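You operate a simulated robot arm through the tools that you are given. There is no shell and no other tool. Be economical: measure what you need, move in short steps, check, and stop when the job is done.

The job below is to be done with a simulated robot arm. You get a single attempt, and the scene is never put back.

JOB
Take the spacer from the top of the low stand and put it on the black puck there.

The check looks at the end state, three seconds after you hand in, the way a careful person would. Anything else that was tipped, shoved, dropped, spilled or broken makes it a failure.

ROBOT AND FRAMES
A 6-joint arm with a two-finger parallel gripper, fixed in place. Base frame: the origin is at the foot of the arm, x ahead of it, y to its left, z up; the work surface is at about z = 0. Units: m, rad, N and s.
With the tool pointing down near the work surface it reaches from about 0.16 to 0.42 m from the base axis. Its first joint turns from -1.152 to 1.152 rad. Payload 1.57 kg.
The tool frame sits at the grasp point between the pads (the TCP): z along the fingers, y along the line on which they close. The tips reach 0.03 m beyond it. The gripper opens to 0.08 m. The fingers are 0.017 m wide and 0.012 m thick; the gripper's body (0.04 by 0.082 m) begins 0.08 m behind the TCP.
Orientation is told as [roll, pitch, yaw] about the base's x, y, z axes, in that order, counted from this pose: with the fingers straight down and closing along the base's y, the tool's x points along the base's -x, its y along +y and its z along -z.

CONTROLS
- The arm moves only by the tool apply_moves. Its arguments are lists of equal length, an entry for each row: "travel": the shift along the base's x, y, z in m, a list of three; "angular": the turn, a rotation vector about the base's x, y, z in rad, a list of three; "claw": the finger opening in m, from 0 to 0.08. In form: {"travel": [[dx, dy, dz], ...], "angular": [[wx, wy, wz], ...], "claw": [claw, ...]}. A call has 1 to 20 rows; each row shifts and turns the commanded pose from where the row before left it. A row lasts 0.2 s, in which the tool goes at most 0.05 m and 0.15 rad; a call with a longer step from one row to the next is refused whole, and so is a gripper value outside its range. A pose out of reach is approached as far as the arm can. The call stops where the force on the tool passes 40 N (or 10 N more than at its start, if that is more) or the arm is blocked; 0.2 s more then pass. The fingers move at their own pace (about 0.153 m/s each) and stop on an object; they squeeze with about 36 N. The grip force told is the motor's: it shows also when the fingers shut on nothing. Time passes only in rows, and 0.2 s behind the last, so rows that do not move let the fingers close. It gives the time, the measured TCP pose, the force on the tool (base axes), the opening and the grip force at its end, in the units of the frame above (readings bear some noise).
- Cameras (640 x 400 px; columns grow to the right, rows downward): "scene" is fixed at [0.0685, -0.3447, 0.4223]; the picture's right is [0.63, -0.77, 0.00], its down [-0.46, -0.37, -0.81] and it looks along [0.63, 0.51, -0.59] (base axes); focal length 214 px, centre (320, 200). "wrist" rides on the gripper at [0.072, -0.007, -0.122] in the tool frame; the picture's right is [0.09, 1.00, 0.00], its down [-0.84, 0.08, -0.54] and it looks along [-0.54, 0.05, 0.84] (tool axes); focal length 238 px, centre (320, 200). There is no depth. A picture from a camera that has moved, and an enlarged one, comes with that camera's place and axes in the base frame and with its lens.
- capture(camera): a new picture of that camera. No time passes.
- enlarge(camera, box): a new picture of the part [left, top, right, bottom] of that camera's present view, enlarged. No time passes.
- sign_off(): hands the job in; it is judged then, once.

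Go step by step. Nothing tells you positions but the pictures and the camera data: compare them with the known pose of the tool, close in by small moves and look again before you grip or let go. The budget is 90 turns and 42 pictures, counting those below and the enlarged ones. Unless the task says otherwise, let go and move clear before handing in, and close with one line.

The tools are called after ">>>" as name(argument=value, ...) on one line, values as JSON. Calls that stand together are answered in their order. apply_moves: Moves the arm, as the interface text tells. Its arguments: {"type":"object","properties":{"travel":{"type":"array","items":{"type":"array","items":{"type":"number"}}},"angular":{"type":"array","items":{"type":"array","items":{"type":"number"}}},"claw":{"type":"array","items":{"type":"number"}}},"required":["travel","angular","claw"]} The other tools are called the same way: capture (camera) takes a picture; enlarge (camera, box) takes an enlarged picture of a part of a camera's view; sign_off () hands the job in.

At the start:

```text
t: 0.0
tcp_pos: [0.1786, -0.1426, 0.2897]
orientation: [-0.001, 0.0, 0.001]
wrist_force: [0.5, 0.3, -0.7]
opening: 0.0802
grasp_force: 0.1
```

scene: 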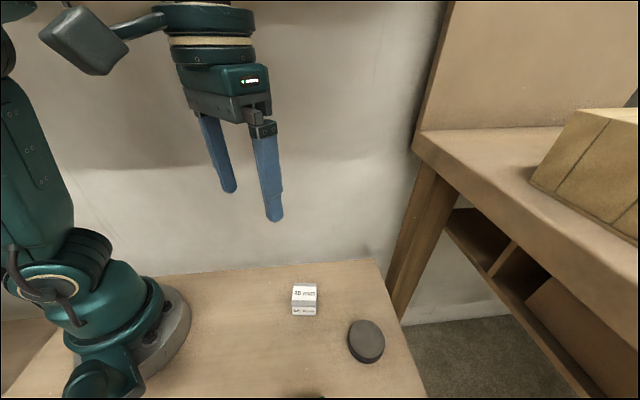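
wrist: 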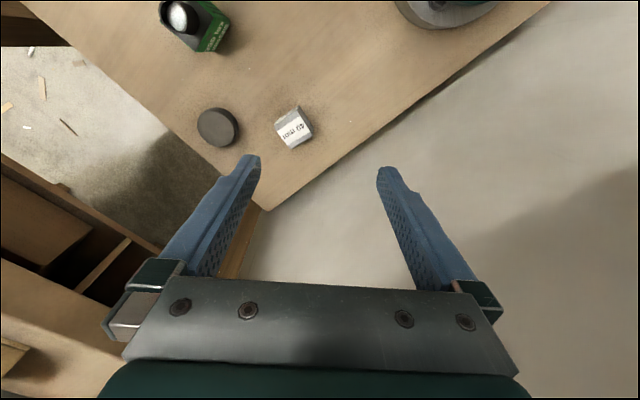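

I see a small white block, a dark puck and a green item near the table's edge. I'll enlarge these to tell which is the stand with the spacer.

>>> enlarge(camera="wrist", box=[130, 0, 370, 180])

>>> enlarge(camera="scene", box=[240, 260, 430, 400])

```text
2.22 times, centred on (250, 90) of wrist
camera zoom: at [0.1076, -0.1495, 0.4107], right [-0.09, 1.0, 0.0], down [0.84, 0.08, 0.54], along [0.54, 0.05, -0.84], focal length 530 px, centre (476, 444)
```

zoom: 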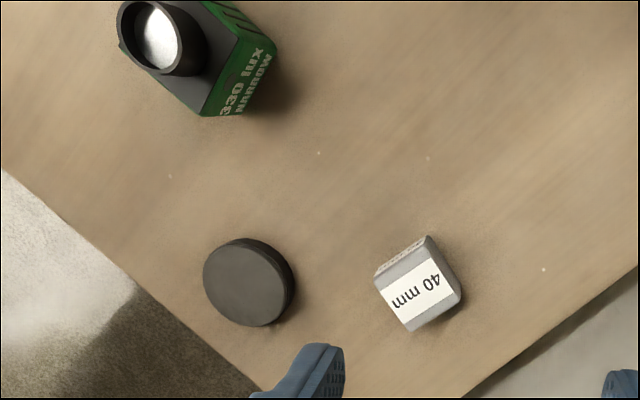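

```text
2.86 times, centred on (335, 330) of scene
camera zoom: at [0.0685, -0.3447, 0.4223], right [0.63, -0.77, 0.0], down [-0.46, -0.37, -0.81], along [0.63, 0.51, -0.59], focal length 613 px, centre (277, -171)
```

zoom: 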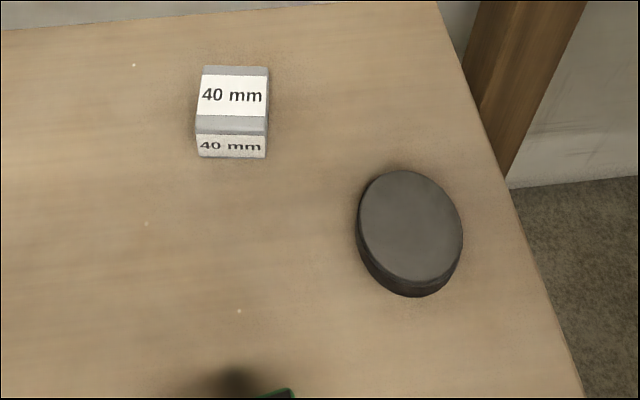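

The green box with a black ring or tube on it sits near the picture's edge, by about (0.09, -0.32), and the white "40 mm" block may be just a reference. I'll turn the tool in place to look there properly.

>>> apply_moves(travel=[[0, 0, 0.0], [0, 0, 0], [0, 0, 0], [0, 0, 0], [0, 0, 0], [0, 0, 0], [0, 0, 0], [0, 0, 0], [0, 0, 0], [0, 0, 0], [0, 0, 0], [0, 0, 0], [0, 0, 0]], angular=[[0, 0, -0.14], [0, 0, -0.14], [0, 0, -0.14], [0, 0, -0.14], [0, 0, -0.14], [0, 0, -0.14], [0, 0, -0.14], [0, 0, -0.14], [0, 0, -0.14], [0, 0, -0.14], [0, 0, -0.14], [0, 0, -0.14], [0, 0, -0.14]], claw=[0.08, 0.08, 0.08, 0.08, 0.08, 0.08, 0.08, 0.08, 0.08, 0.08, 0.08, 0.08, 0.08])

>>> capture(camera="wrist")

```text
t: 2.8
tcp_pos: [0.1788, -0.1431, 0.2891]
orientation: [0.001, 0.0, -1.822]
wrist_force: [-0.1, 0.2, -0.5]
opening: 0.0799
grasp_force: 0.0
```

```text
37 pictures are left
camera wrist: at [0.1908, -0.0714, 0.4108], right [0.99, -0.16, 0.0], down [-0.13, -0.83, 0.54], along [-0.09, -0.54, -0.84], focal length 238 px, centre (320, 200)
```

wrist: 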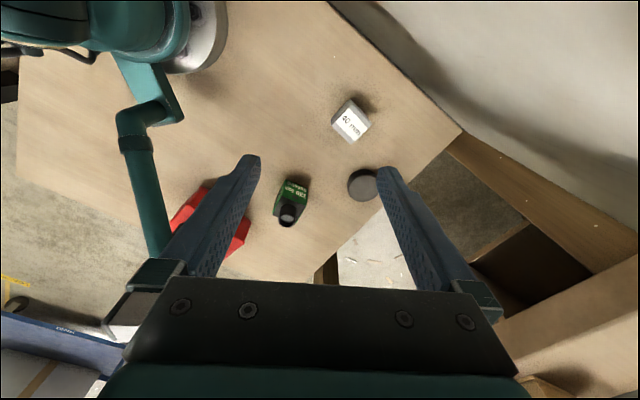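

There is also a red item behind the left finger. I'll enlarge the middle.

>>> enlarge(camera="wrist", box=[160, 140, 320, 260])

```text
3.33 times, centred on (240, 200) of wrist
camera zoom: at [0.1908, -0.0714, 0.4108], right [0.99, -0.16, 0.0], down [-0.13, -0.83, 0.54], along [-0.09, -0.54, -0.84], focal length 794 px, centre (587, 200)
```

zoom: 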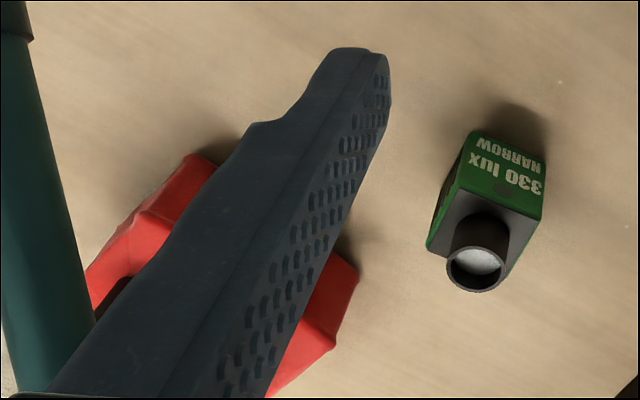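

The green box is a small lamp marked "330 lux NARROW", not a stand. I'll turn further to see the red item clear of the finger.

>>> apply_moves(travel=[[0, 0, 0], [0, 0, 0], [0, 0, 0], [0, 0, 0]], angular=[[0, 0, -0.14], [0, 0, -0.14], [0, 0, -0.14], [0, 0, -0.14]], claw=[0.08, 0.08, 0.08, 0.08])

>>> capture(camera="wrist")

```text
t: 3.8
tcp_pos: [0.179, -0.1429, 0.29]
orientation: [-0.001, 0.0, -2.382]
wrist_force: [0.3, 0.6, 0.5]
opening: 0.0801
grasp_force: 0.1
```

```text
35 pictures are left
camera wrist: at [0.2269, -0.0884, 0.4107], right [0.75, -0.66, 0.0], down [-0.55, -0.63, 0.54], along [-0.36, -0.41, -0.84], focal length 238 px, centre (320, 200)
```

wrist: 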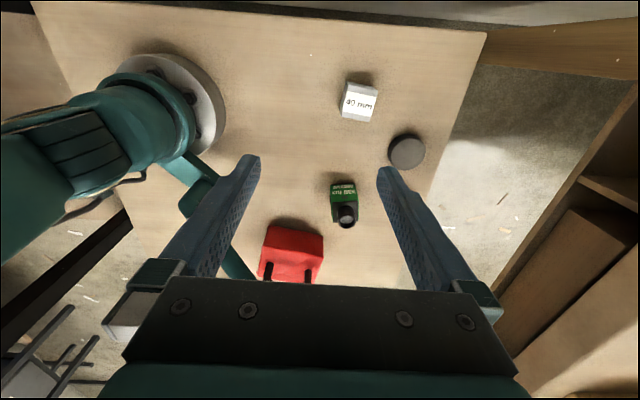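

Now the whole table shows: block, puck, lamp and a red box. I'll enlarge the red one.

>>> enlarge(camera="wrist", box=[230, 170, 390, 290])

>>> enlarge(camera="wrist", box=[310, 60, 470, 180])

```text
3.33 times, centred on (310, 230) of wrist
camera zoom: at [0.2269, -0.0884, 0.4107], right [0.75, -0.66, 0.0], down [-0.55, -0.63, 0.54], along [-0.36, -0.41, -0.84], focal length 794 px, centre (353, 100)
```

zoom: 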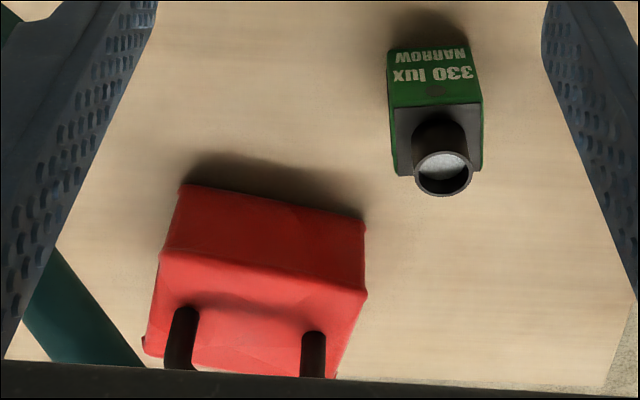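

```text
3.33 times, centred on (390, 120) of wrist
camera zoom: at [0.2269, -0.0884, 0.4107], right [0.75, -0.66, 0.0], down [-0.55, -0.63, 0.54], along [-0.36, -0.41, -0.84], focal length 794 px, centre (87, 467)
```

zoom: 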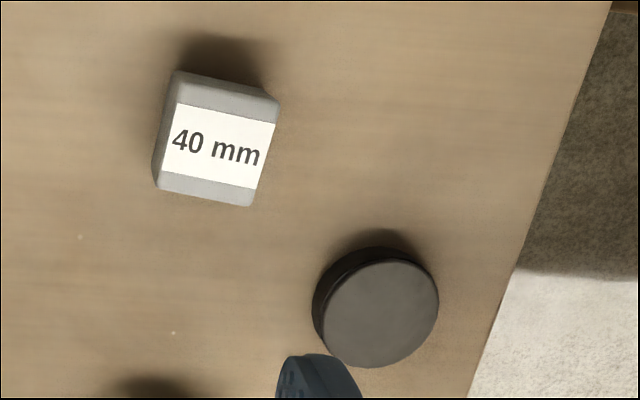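

The red item is a bag with handles. So the "low stand" is this small table, the spacer is the grey "40 mm" block at about (0.222, -0.181), its edges at -0.9 and 0.67 rad, and the puck is near (0.236, -0.308). I'll go above the block with yaw about -2.47 and look again.

>>> apply_moves(travel=[[0.022, -0.019, 0], [0.0215, -0.019, 0], [0, 0, -0.04], [0, 0, -0.04], [0, 0, -0.04], [0, 0, -0.03], [0, 0, 0]], angular=[[0, 0, -0.045], [0, 0, -0.045], [0, 0, 0], [0, 0, 0], [0, 0, 0], [0, 0, 0], [0, 0, 0]], claw=[0.08, 0.08, 0.08, 0.08, 0.08, 0.08, 0.08])

>>> capture(camera="wrist")

>>> capture(camera="scene")

```text
t: 5.4
tcp_pos: [0.2235, -0.1806, 0.1391]
orientation: [-0.001, 0.001, -2.47]
wrist_force: [0.1, 0.3, -0.3]
opening: 0.0801
grasp_force: 0.0
```

```text
32 pictures are left
camera wrist: at [0.2757, -0.1304, 0.2605], right [0.69, -0.72, 0.0], down [-0.61, -0.58, 0.54], along [-0.39, -0.38, -0.84], focal length 238 px, centre (320, 200)
```

wrist: 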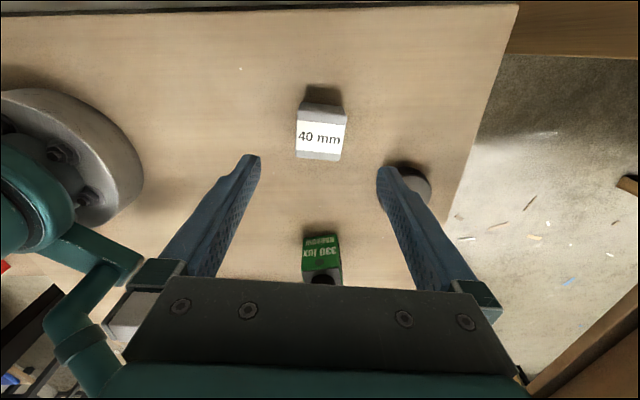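

```text
31 pictures are left
```

scene: 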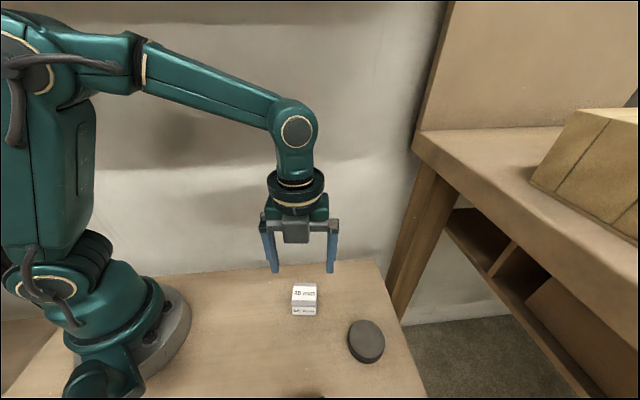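

>>> enlarge(camera="wrist", box=[240, 80, 400, 180])

```text
4.00 times, centred on (320, 130) of wrist
camera zoom: at [0.2757, -0.1304, 0.2605], right [0.69, -0.72, 0.0], down [-0.61, -0.58, 0.54], along [-0.39, -0.38, -0.84], focal length 953 px, centre (320, 480)
```

zoom: 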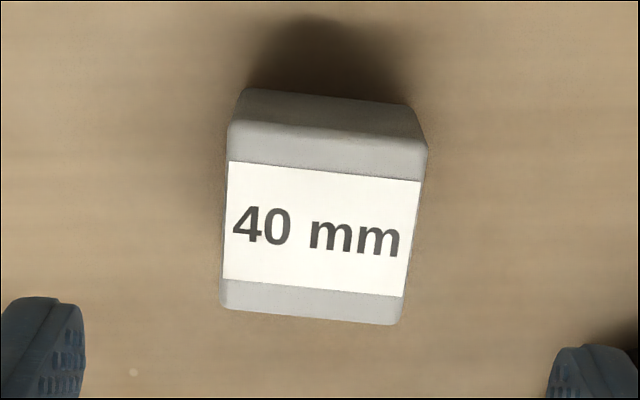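

The block sits centred at about (0.224, -0.1815), and its angle matches the tool's yaw within 0.01 rad. I'll descend to TCP z of about 0.036 with the fingers open.

>>> apply_moves(travel=[[0.0005, -0.001, -0.03], [0, 0, -0.03], [0, 0, -0.02], [0, 0, -0.013], [0, 0, -0.01], [0, 0, 0]], angular=[[0, 0, -0.01], [0, 0, 0], [0, 0, 0], [0, 0, 0], [0, 0, 0], [0, 0, 0]], claw=[0.08, 0.08, 0.08, 0.08, 0.08, 0.08])

>>> enlarge(camera="wrist", box=[200, 80, 440, 230])

>>> enlarge(camera="scene", box=[230, 250, 390, 350])

```text
t: 6.8
tcp_pos: [0.2237, -0.1815, 0.0361]
orientation: [0.0, 0.0, -2.48]
wrist_force: [0.1, -0.5, 1.4]
opening: 0.08
grasp_force: 0.0
```

```text
2.67 times, centred on (320, 155) of wrist
camera zoom: at [0.277, -0.1327, 0.1574], right [0.69, -0.73, 0.0], down [-0.61, -0.58, 0.54], along [-0.4, -0.37, -0.84], focal length 636 px, centre (320, 320)
```

zoom: 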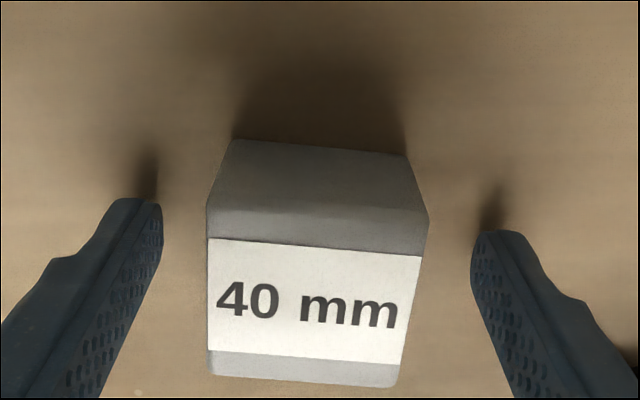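

```text
4.00 times, centred on (310, 300) of scene
camera zoom: at [0.0685, -0.3447, 0.4223], right [0.63, -0.77, 0.0], down [-0.46, -0.37, -0.81], along [0.63, 0.51, -0.59], focal length 858 px, centre (360, -200)
```

zoom: 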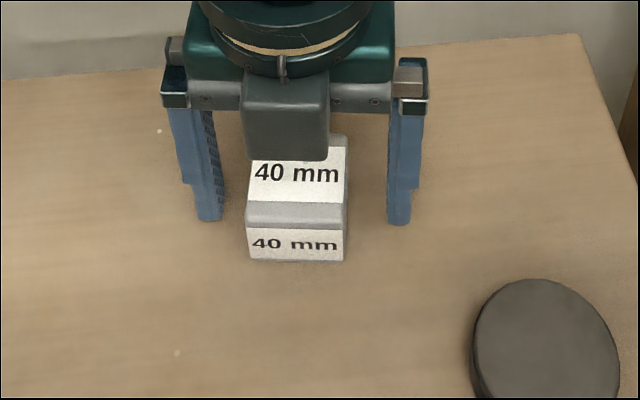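

The block is centred between the fingers along both axes. I'll close and let the grip settle.

>>> apply_moves(travel=[[0, 0, 0], [0, 0, 0], [0, 0, 0], [0, 0, 0]], angular=[[0, 0, 0], [0, 0, 0], [0, 0, 0], [0, 0, 0]], claw=[0.05, 0.03, 0.03, 0.03])

```text
t: 7.8
tcp_pos: [0.2243, -0.1818, 0.036]
orientation: [-0.001, 0.0, -2.481]
wrist_force: [-0.5, -0.3, -0.8]
opening: 0.0454
grasp_force: 36.2
```

Gripped at 45 mm wide. I'll lift 0.09 m and look at the puck again.

>>> apply_moves(travel=[[0, 0, 0.01], [0, 0, 0.02], [0, 0, 0.03], [0, 0, 0.03], [0, 0, 0]], angular=[[0, 0, 0], [0, 0, 0], [0, 0, 0], [0, 0, 0], [0, 0, 0]], claw=[0.03, 0.03, 0.03, 0.03, 0.03])

>>> enlarge(camera="scene", box=[230, 230, 430, 400])

>>> capture(camera="wrist")

```text
t: 9.0
tcp_pos: [0.2228, -0.1817, 0.1282]
orientation: [0.0, 0.0, -2.48]
wrist_force: [0.0, 0.1, -0.4]
opening: 0.0455
grasp_force: 36.0
```

```text
2.35 times, centred on (330, 315) of scene
camera zoom: at [0.0685, -0.3447, 0.4223], right [0.63, -0.77, 0.0], down [-0.46, -0.37, -0.81], along [0.63, 0.51, -0.59], focal length 505 px, centre (296, -71)
```

zoom: 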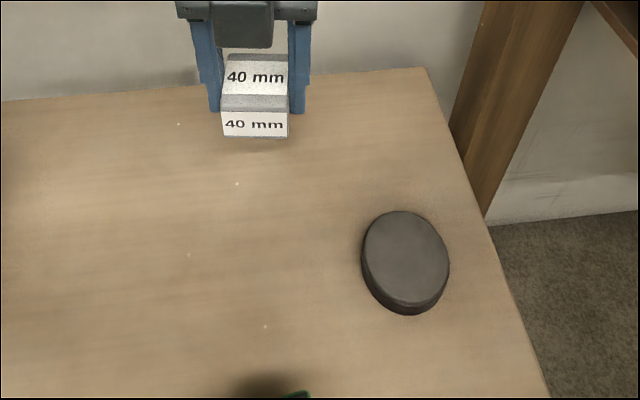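

```text
26 pictures are left
camera wrist: at [0.2762, -0.1322, 0.2484], right [0.69, -0.73, 0.0], down [-0.61, -0.58, 0.54], along [-0.4, -0.37, -0.84], focal length 238 px, centre (320, 200)
```

wrist: 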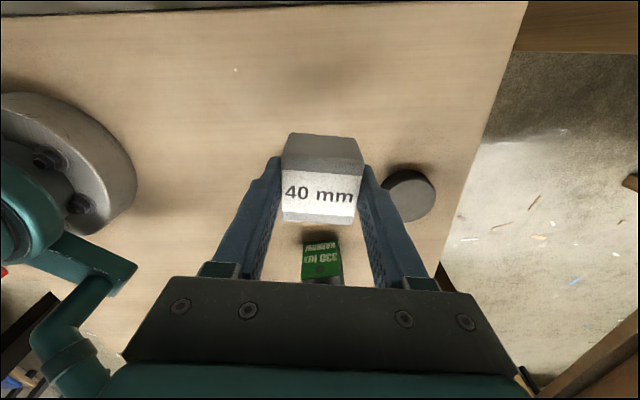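

The puck's top is centred near (0.236, -0.308), about 20 mm high. I'll carry the block over it, staying well above, then check.

>>> apply_moves(travel=[[0.003, -0.03, 0], [0.003, -0.032, 0], [0.003, -0.032, 0], [0.003, -0.032, 0], [0, 0, -0.02], [0, 0, 0], [0, 0, 0]], angular=[[0, 0, 0], [0, 0, 0], [0, 0, 0], [0, 0, 0], [0, 0, 0], [0, 0, 0], [0, 0, 0]], claw=[0.03, 0.03, 0.03, 0.03, 0.03, 0.03, 0.03])

>>> enlarge(camera="scene", box=[280, 260, 440, 400])

>>> enlarge(camera="wrist", box=[220, 80, 420, 230])

```text
t: 10.6
tcp_pos: [0.2345, -0.3095, 0.1056]
orientation: [0.0, 0.0, -2.477]
wrist_force: [0.2, -0.1, -0.4]
opening: 0.0452
grasp_force: 36.5
```

```text
2.86 times, centred on (360, 330) of scene
camera zoom: at [0.0685, -0.3447, 0.4223], right [0.63, -0.77, 0.0], down [-0.46, -0.37, -0.81], along [0.63, 0.51, -0.59], focal length 613 px, centre (206, -171)
```

zoom: 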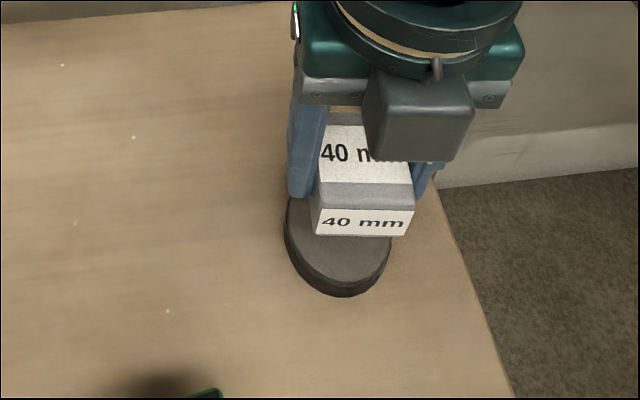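

```text
2.67 times, centred on (320, 155) of wrist
camera zoom: at [0.2875, -0.2598, 0.2272], right [0.69, -0.73, 0.0], down [-0.61, -0.58, 0.54], along [-0.4, -0.37, -0.84], focal length 636 px, centre (320, 320)
```

zoom: 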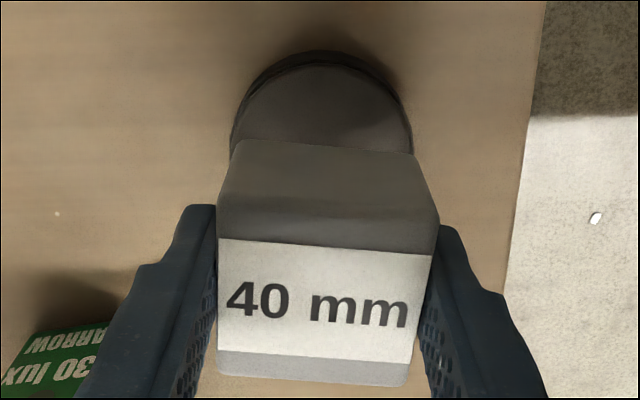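

The block hangs above the puck and the offset looks small. I'll lower it to about 1 cm above the puck and check the centring.

>>> apply_moves(travel=[[0, 0, -0.02], [0, 0, -0.019], [0, 0, 0], [0, 0, 0]], angular=[[0, 0, 0], [0, 0, 0], [0, 0, 0], [0, 0, 0]], claw=[0.03, 0.03, 0.03, 0.03])

>>> enlarge(camera="scene", box=[300, 290, 420, 390])

>>> enlarge(camera="wrist", box=[220, 80, 420, 230])

```text
t: 11.6
tcp_pos: [0.2361, -0.3082, 0.0666]
orientation: [0.0, 0.0, -2.48]
wrist_force: [-0.1, 0.1, -0.2]
opening: 0.0452
grasp_force: 35.7
```

```text
4.00 times, centred on (360, 340) of scene
camera zoom: at [0.0685, -0.3447, 0.4223], right [0.63, -0.77, 0.0], down [-0.46, -0.37, -0.81], along [0.63, 0.51, -0.59], focal length 858 px, centre (160, -360)
```

zoom: 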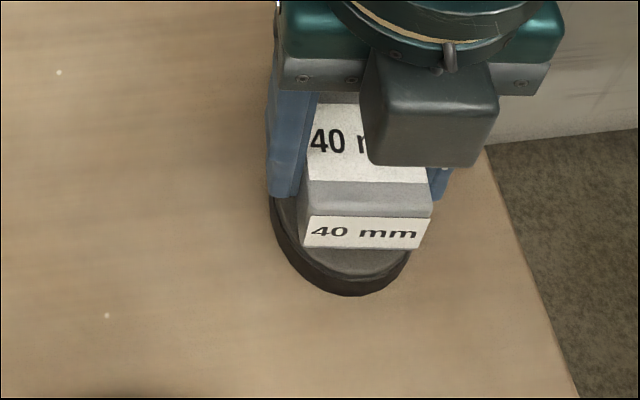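

```text
2.67 times, centred on (320, 155) of wrist
camera zoom: at [0.2887, -0.2592, 0.1879], right [0.69, -0.73, 0.0], down [-0.61, -0.58, 0.54], along [-0.4, -0.37, -0.84], focal length 636 px, centre (320, 320)
```

zoom: 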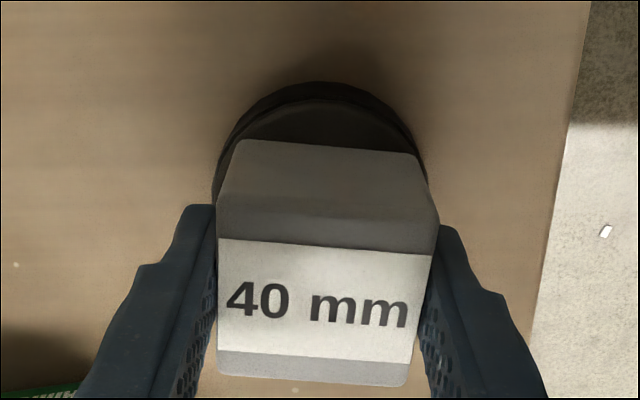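

Both views show the block centred over the puck within about 1.5 mm. I'll nudge it and lower in small steps, watching the force.

>>> apply_moves(travel=[[-0.0008, 0.0008, -0.003], [0, 0, -0.003], [0, 0, -0.002], [0, 0, 0]], angular=[[0, 0, 0], [0, 0, 0], [0, 0, 0], [0, 0, 0]], claw=[0.03, 0.03, 0.03, 0.03])

>>> enlarge(camera="scene", box=[320, 310, 400, 370])

```text
t: 12.6
tcp_pos: [0.2352, -0.3067, 0.0596]
orientation: [0.001, -0.001, -2.477]
wrist_force: [-4.2, 3.9, 20.0]
opening: 0.0452
grasp_force: 36.2
```

```text
6.67 times, centred on (360, 340) of scene
camera zoom: at [0.0684, -0.3447, 0.4223], right [0.63, -0.77, 0.0], down [-0.46, -0.37, -0.81], along [0.63, 0.51, -0.59], focal length 1430 px, centre (53, -733)
```

zoom: 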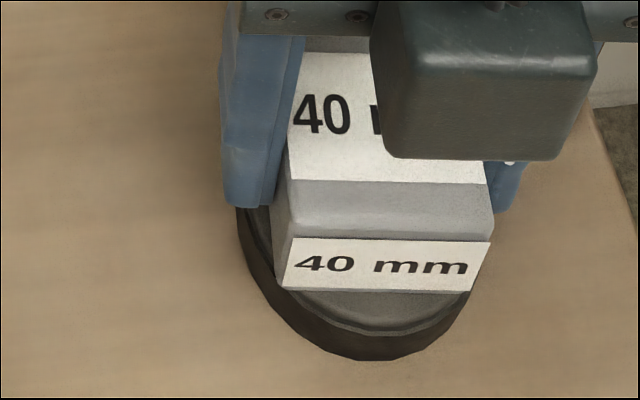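

Contact came at TCP z 0.0596 with 20 N, and the block sits about 2–3 mm to the right of centre in the scene view. I'll lift slightly and check before correcting.

>>> apply_moves(travel=[[0, 0, 0.005], [0, 0, 0]], angular=[[0, 0, 0], [0, 0, 0]], claw=[0.03, 0.03])

>>> enlarge(camera="scene", box=[320, 310, 400, 370])

>>> enlarge(camera="wrist", box=[260, 90, 380, 180])

```text
t: 13.2
tcp_pos: [0.2351, -0.306, 0.0639]
orientation: [0.0, -0.001, -2.481]
wrist_force: [1.3, -0.2, -1.3]
opening: 0.0454
grasp_force: 35.5
```

```text
6.67 times, centred on (360, 340) of scene
camera zoom: at [0.0685, -0.3447, 0.4223], right [0.63, -0.77, 0.0], down [-0.46, -0.37, -0.81], along [0.63, 0.51, -0.59], focal length 1430 px, centre (53, -733)
```

zoom: 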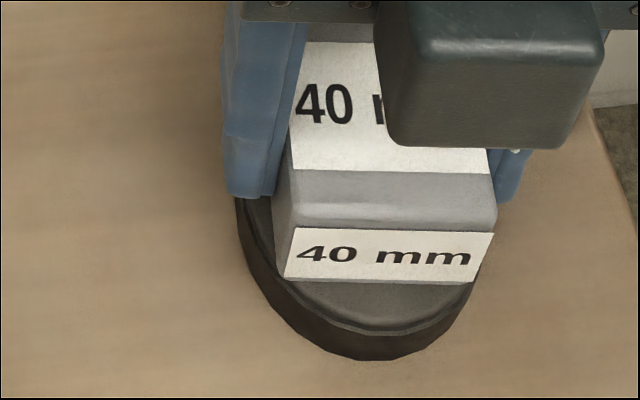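

```text
4.44 times, centred on (320, 135) of wrist
camera zoom: at [0.2881, -0.2575, 0.1852], right [0.69, -0.73, 0.0], down [-0.61, -0.58, 0.54], along [-0.4, -0.37, -0.84], focal length 1059 px, centre (320, 489)
```

zoom: 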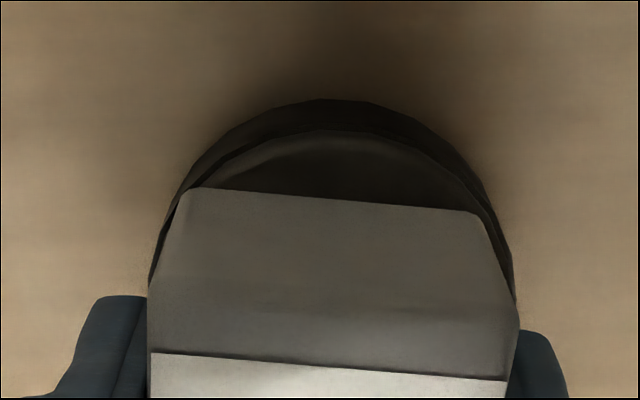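

The puck hasn't moved. Laterally the block is centred, but it sits about 2 mm too far towards +x+y, so I'll shift it back and lower it to just touching.

>>> apply_moves(travel=[[-0.0013, -0.0011, 0], [0, 0, -0.002], [0, 0, -0.0015], [0, 0, 0], [0, 0, 0]], angular=[[0, 0, 0], [0, 0, 0], [0, 0, 0], [0, 0, 0], [0, 0, 0]], claw=[0.03, 0.03, 0.03, 0.03, 0.03])

>>> enlarge(camera="scene", box=[320, 310, 400, 370])

>>> enlarge(camera="wrist", box=[260, 90, 380, 180])

```text
t: 14.4
tcp_pos: [0.235, -0.307, 0.0618]
orientation: [0.0, 0.0, -2.482]
wrist_force: [-0.9, 0.6, -0.6]
opening: 0.0453
grasp_force: 35.7
```

```text
6.67 times, centred on (360, 340) of scene
camera zoom: at [0.0685, -0.3447, 0.4223], right [0.63, -0.77, 0.0], down [-0.46, -0.37, -0.81], along [0.63, 0.51, -0.59], focal length 1430 px, centre (53, -733)
```

zoom: 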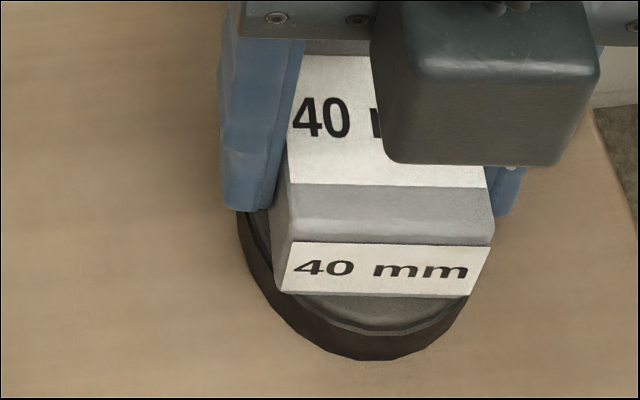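

```text
4.44 times, centred on (320, 135) of wrist
camera zoom: at [0.2864, -0.2581, 0.1823], right [0.68, -0.73, 0.0], down [-0.61, -0.58, 0.54], along [-0.4, -0.37, -0.84], focal length 1059 px, centre (320, 489)
```

zoom: 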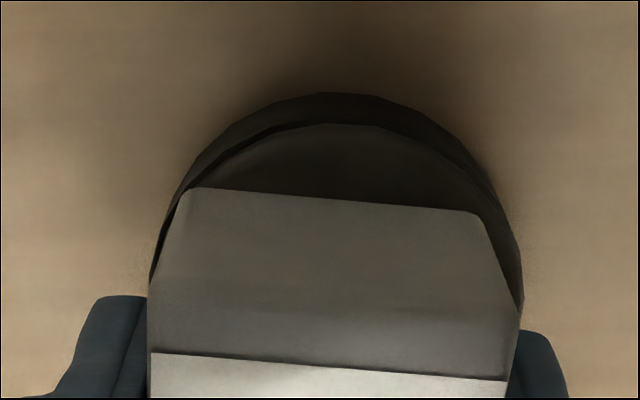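

It is now centred in both views and about 2 mm above the puck. I'll lower until it just touches.

>>> apply_moves(travel=[[0, 0, -0.001], [0, 0, 0], [0, 0, 0]], angular=[[0, 0, 0], [0, 0, 0], [0, 0, 0]], claw=[0.03, 0.03, 0.03])

```text
t: 15.2
tcp_pos: [0.2335, -0.3074, 0.0595]
orientation: [0.002, 0.0, -2.479]
wrist_force: [0.1, -1.0, 0.5]
opening: 0.0453
grasp_force: 36.2
```

>>> apply_moves(travel=[[0, 0, -0.0006], [0, 0, 0], [0, 0, 0]], angular=[[0, 0, 0], [0, 0, 0], [0, 0, 0]], claw=[0.03, 0.03, 0.03])

```text
t: 16.0
tcp_pos: [0.2331, -0.3081, 0.0599]
orientation: [-0.001, -0.001, -2.478]
wrist_force: [-0.6, 4.8, 11.5]
opening: 0.0453
grasp_force: 35.7
```

The block now presses lightly on the puck at 11.5 N. I'll release, let it settle and take a look before retreating.

>>> apply_moves(travel=[[0, 0, 0], [0, 0, 0], [0, 0, 0], [0, 0, 0]], angular=[[0, 0, 0], [0, 0, 0], [0, 0, 0], [0, 0, 0]], claw=[0.05, 0.06, 0.075, 0.075])

>>> enlarge(camera="wrist", box=[220, 80, 420, 230])

```text
t: 17.0
tcp_pos: [0.2329, -0.3082, 0.0591]
orientation: [0.0, 0.0, -2.48]
wrist_force: [0.4, -0.1, -0.9]
opening: 0.0751
grasp_force: 0.2
```

```text
2.67 times, centred on (320, 155) of wrist
camera zoom: at [0.2861, -0.2585, 0.1808], right [0.69, -0.73, 0.0], down [-0.61, -0.58, 0.54], along [-0.4, -0.37, -0.84], focal length 636 px, centre (320, 320)
```

zoom: 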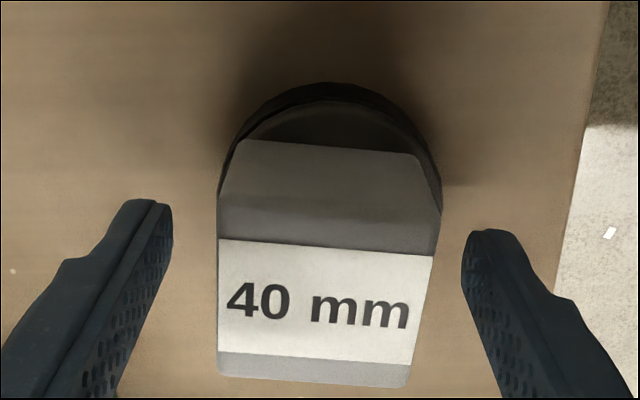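

The block rests on the puck and both fingers are clear. I'll rise straight up and check the result.

>>> apply_moves(travel=[[0, 0, 0.01], [0, 0, 0.03], [0, 0, 0.04], [0, 0, 0.04], [0, 0.03, 0.02], [0, 0.04, 0], [0, 0.04, 0], [0, 0, 0]], angular=[[0, 0, 0], [0, 0, 0], [0, 0, 0], [0, 0, 0], [0, 0, 0], [0, 0, 0], [0, 0, 0], [0, 0, 0]], claw=[0.075, 0.075, 0.075, 0.075, 0.075, 0.075, 0.075, 0.075])

>>> enlarge(camera="scene", box=[280, 260, 440, 400])

>>> capture(camera="wrist")

```text
t: 18.8
tcp_pos: [0.2305, -0.1948, 0.1961]
orientation: [0.001, 0.0, -2.481]
wrist_force: [-0.6, 0.2, 0.5]
opening: 0.0747
grasp_force: 0.1
out of reach, approached as far as the arm can: row 4
```

```text
2.86 times, centred on (360, 330) of scene
camera zoom: at [0.0685, -0.3447, 0.4223], right [0.63, -0.77, 0.0], down [-0.46, -0.37, -0.81], along [0.63, 0.51, -0.59], focal length 613 px, centre (206, -171)
```

zoom: 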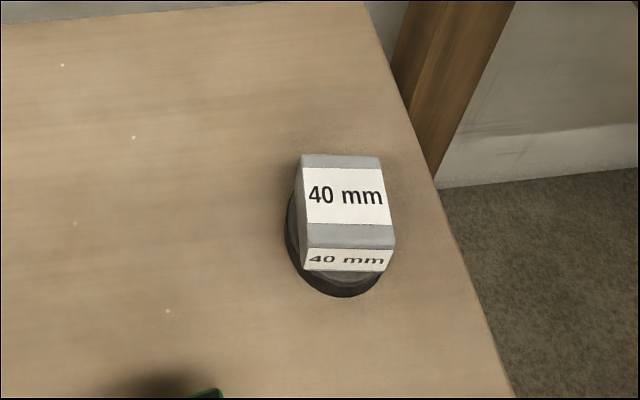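

```text
14 pictures are left
camera wrist: at [0.2832, -0.1455, 0.3175], right [0.68, -0.73, 0.0], down [-0.61, -0.57, 0.54], along [-0.4, -0.37, -0.84], focal length 238 px, centre (320, 200)
```

wrist: 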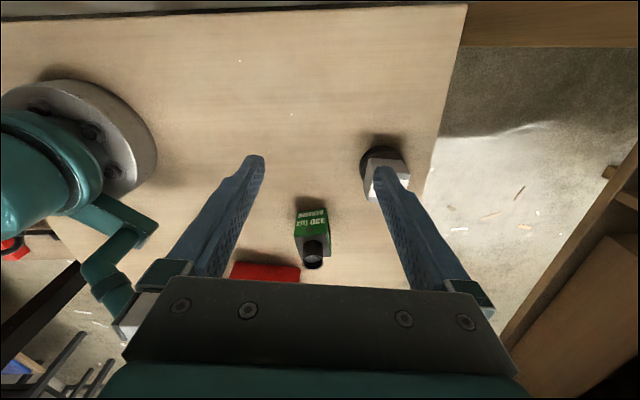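

The block stands flat and centred on the puck, the lamp and bag are untouched, and the arm is clear. I'll hand in.

>>> sign_off()

```text
The job is handed in.
```

The spacer, which I took to be the grey "40 mm" block on the low table, is now resting centred on the black puck; the gripper let go and moved clear, and nothing else was disturbed.
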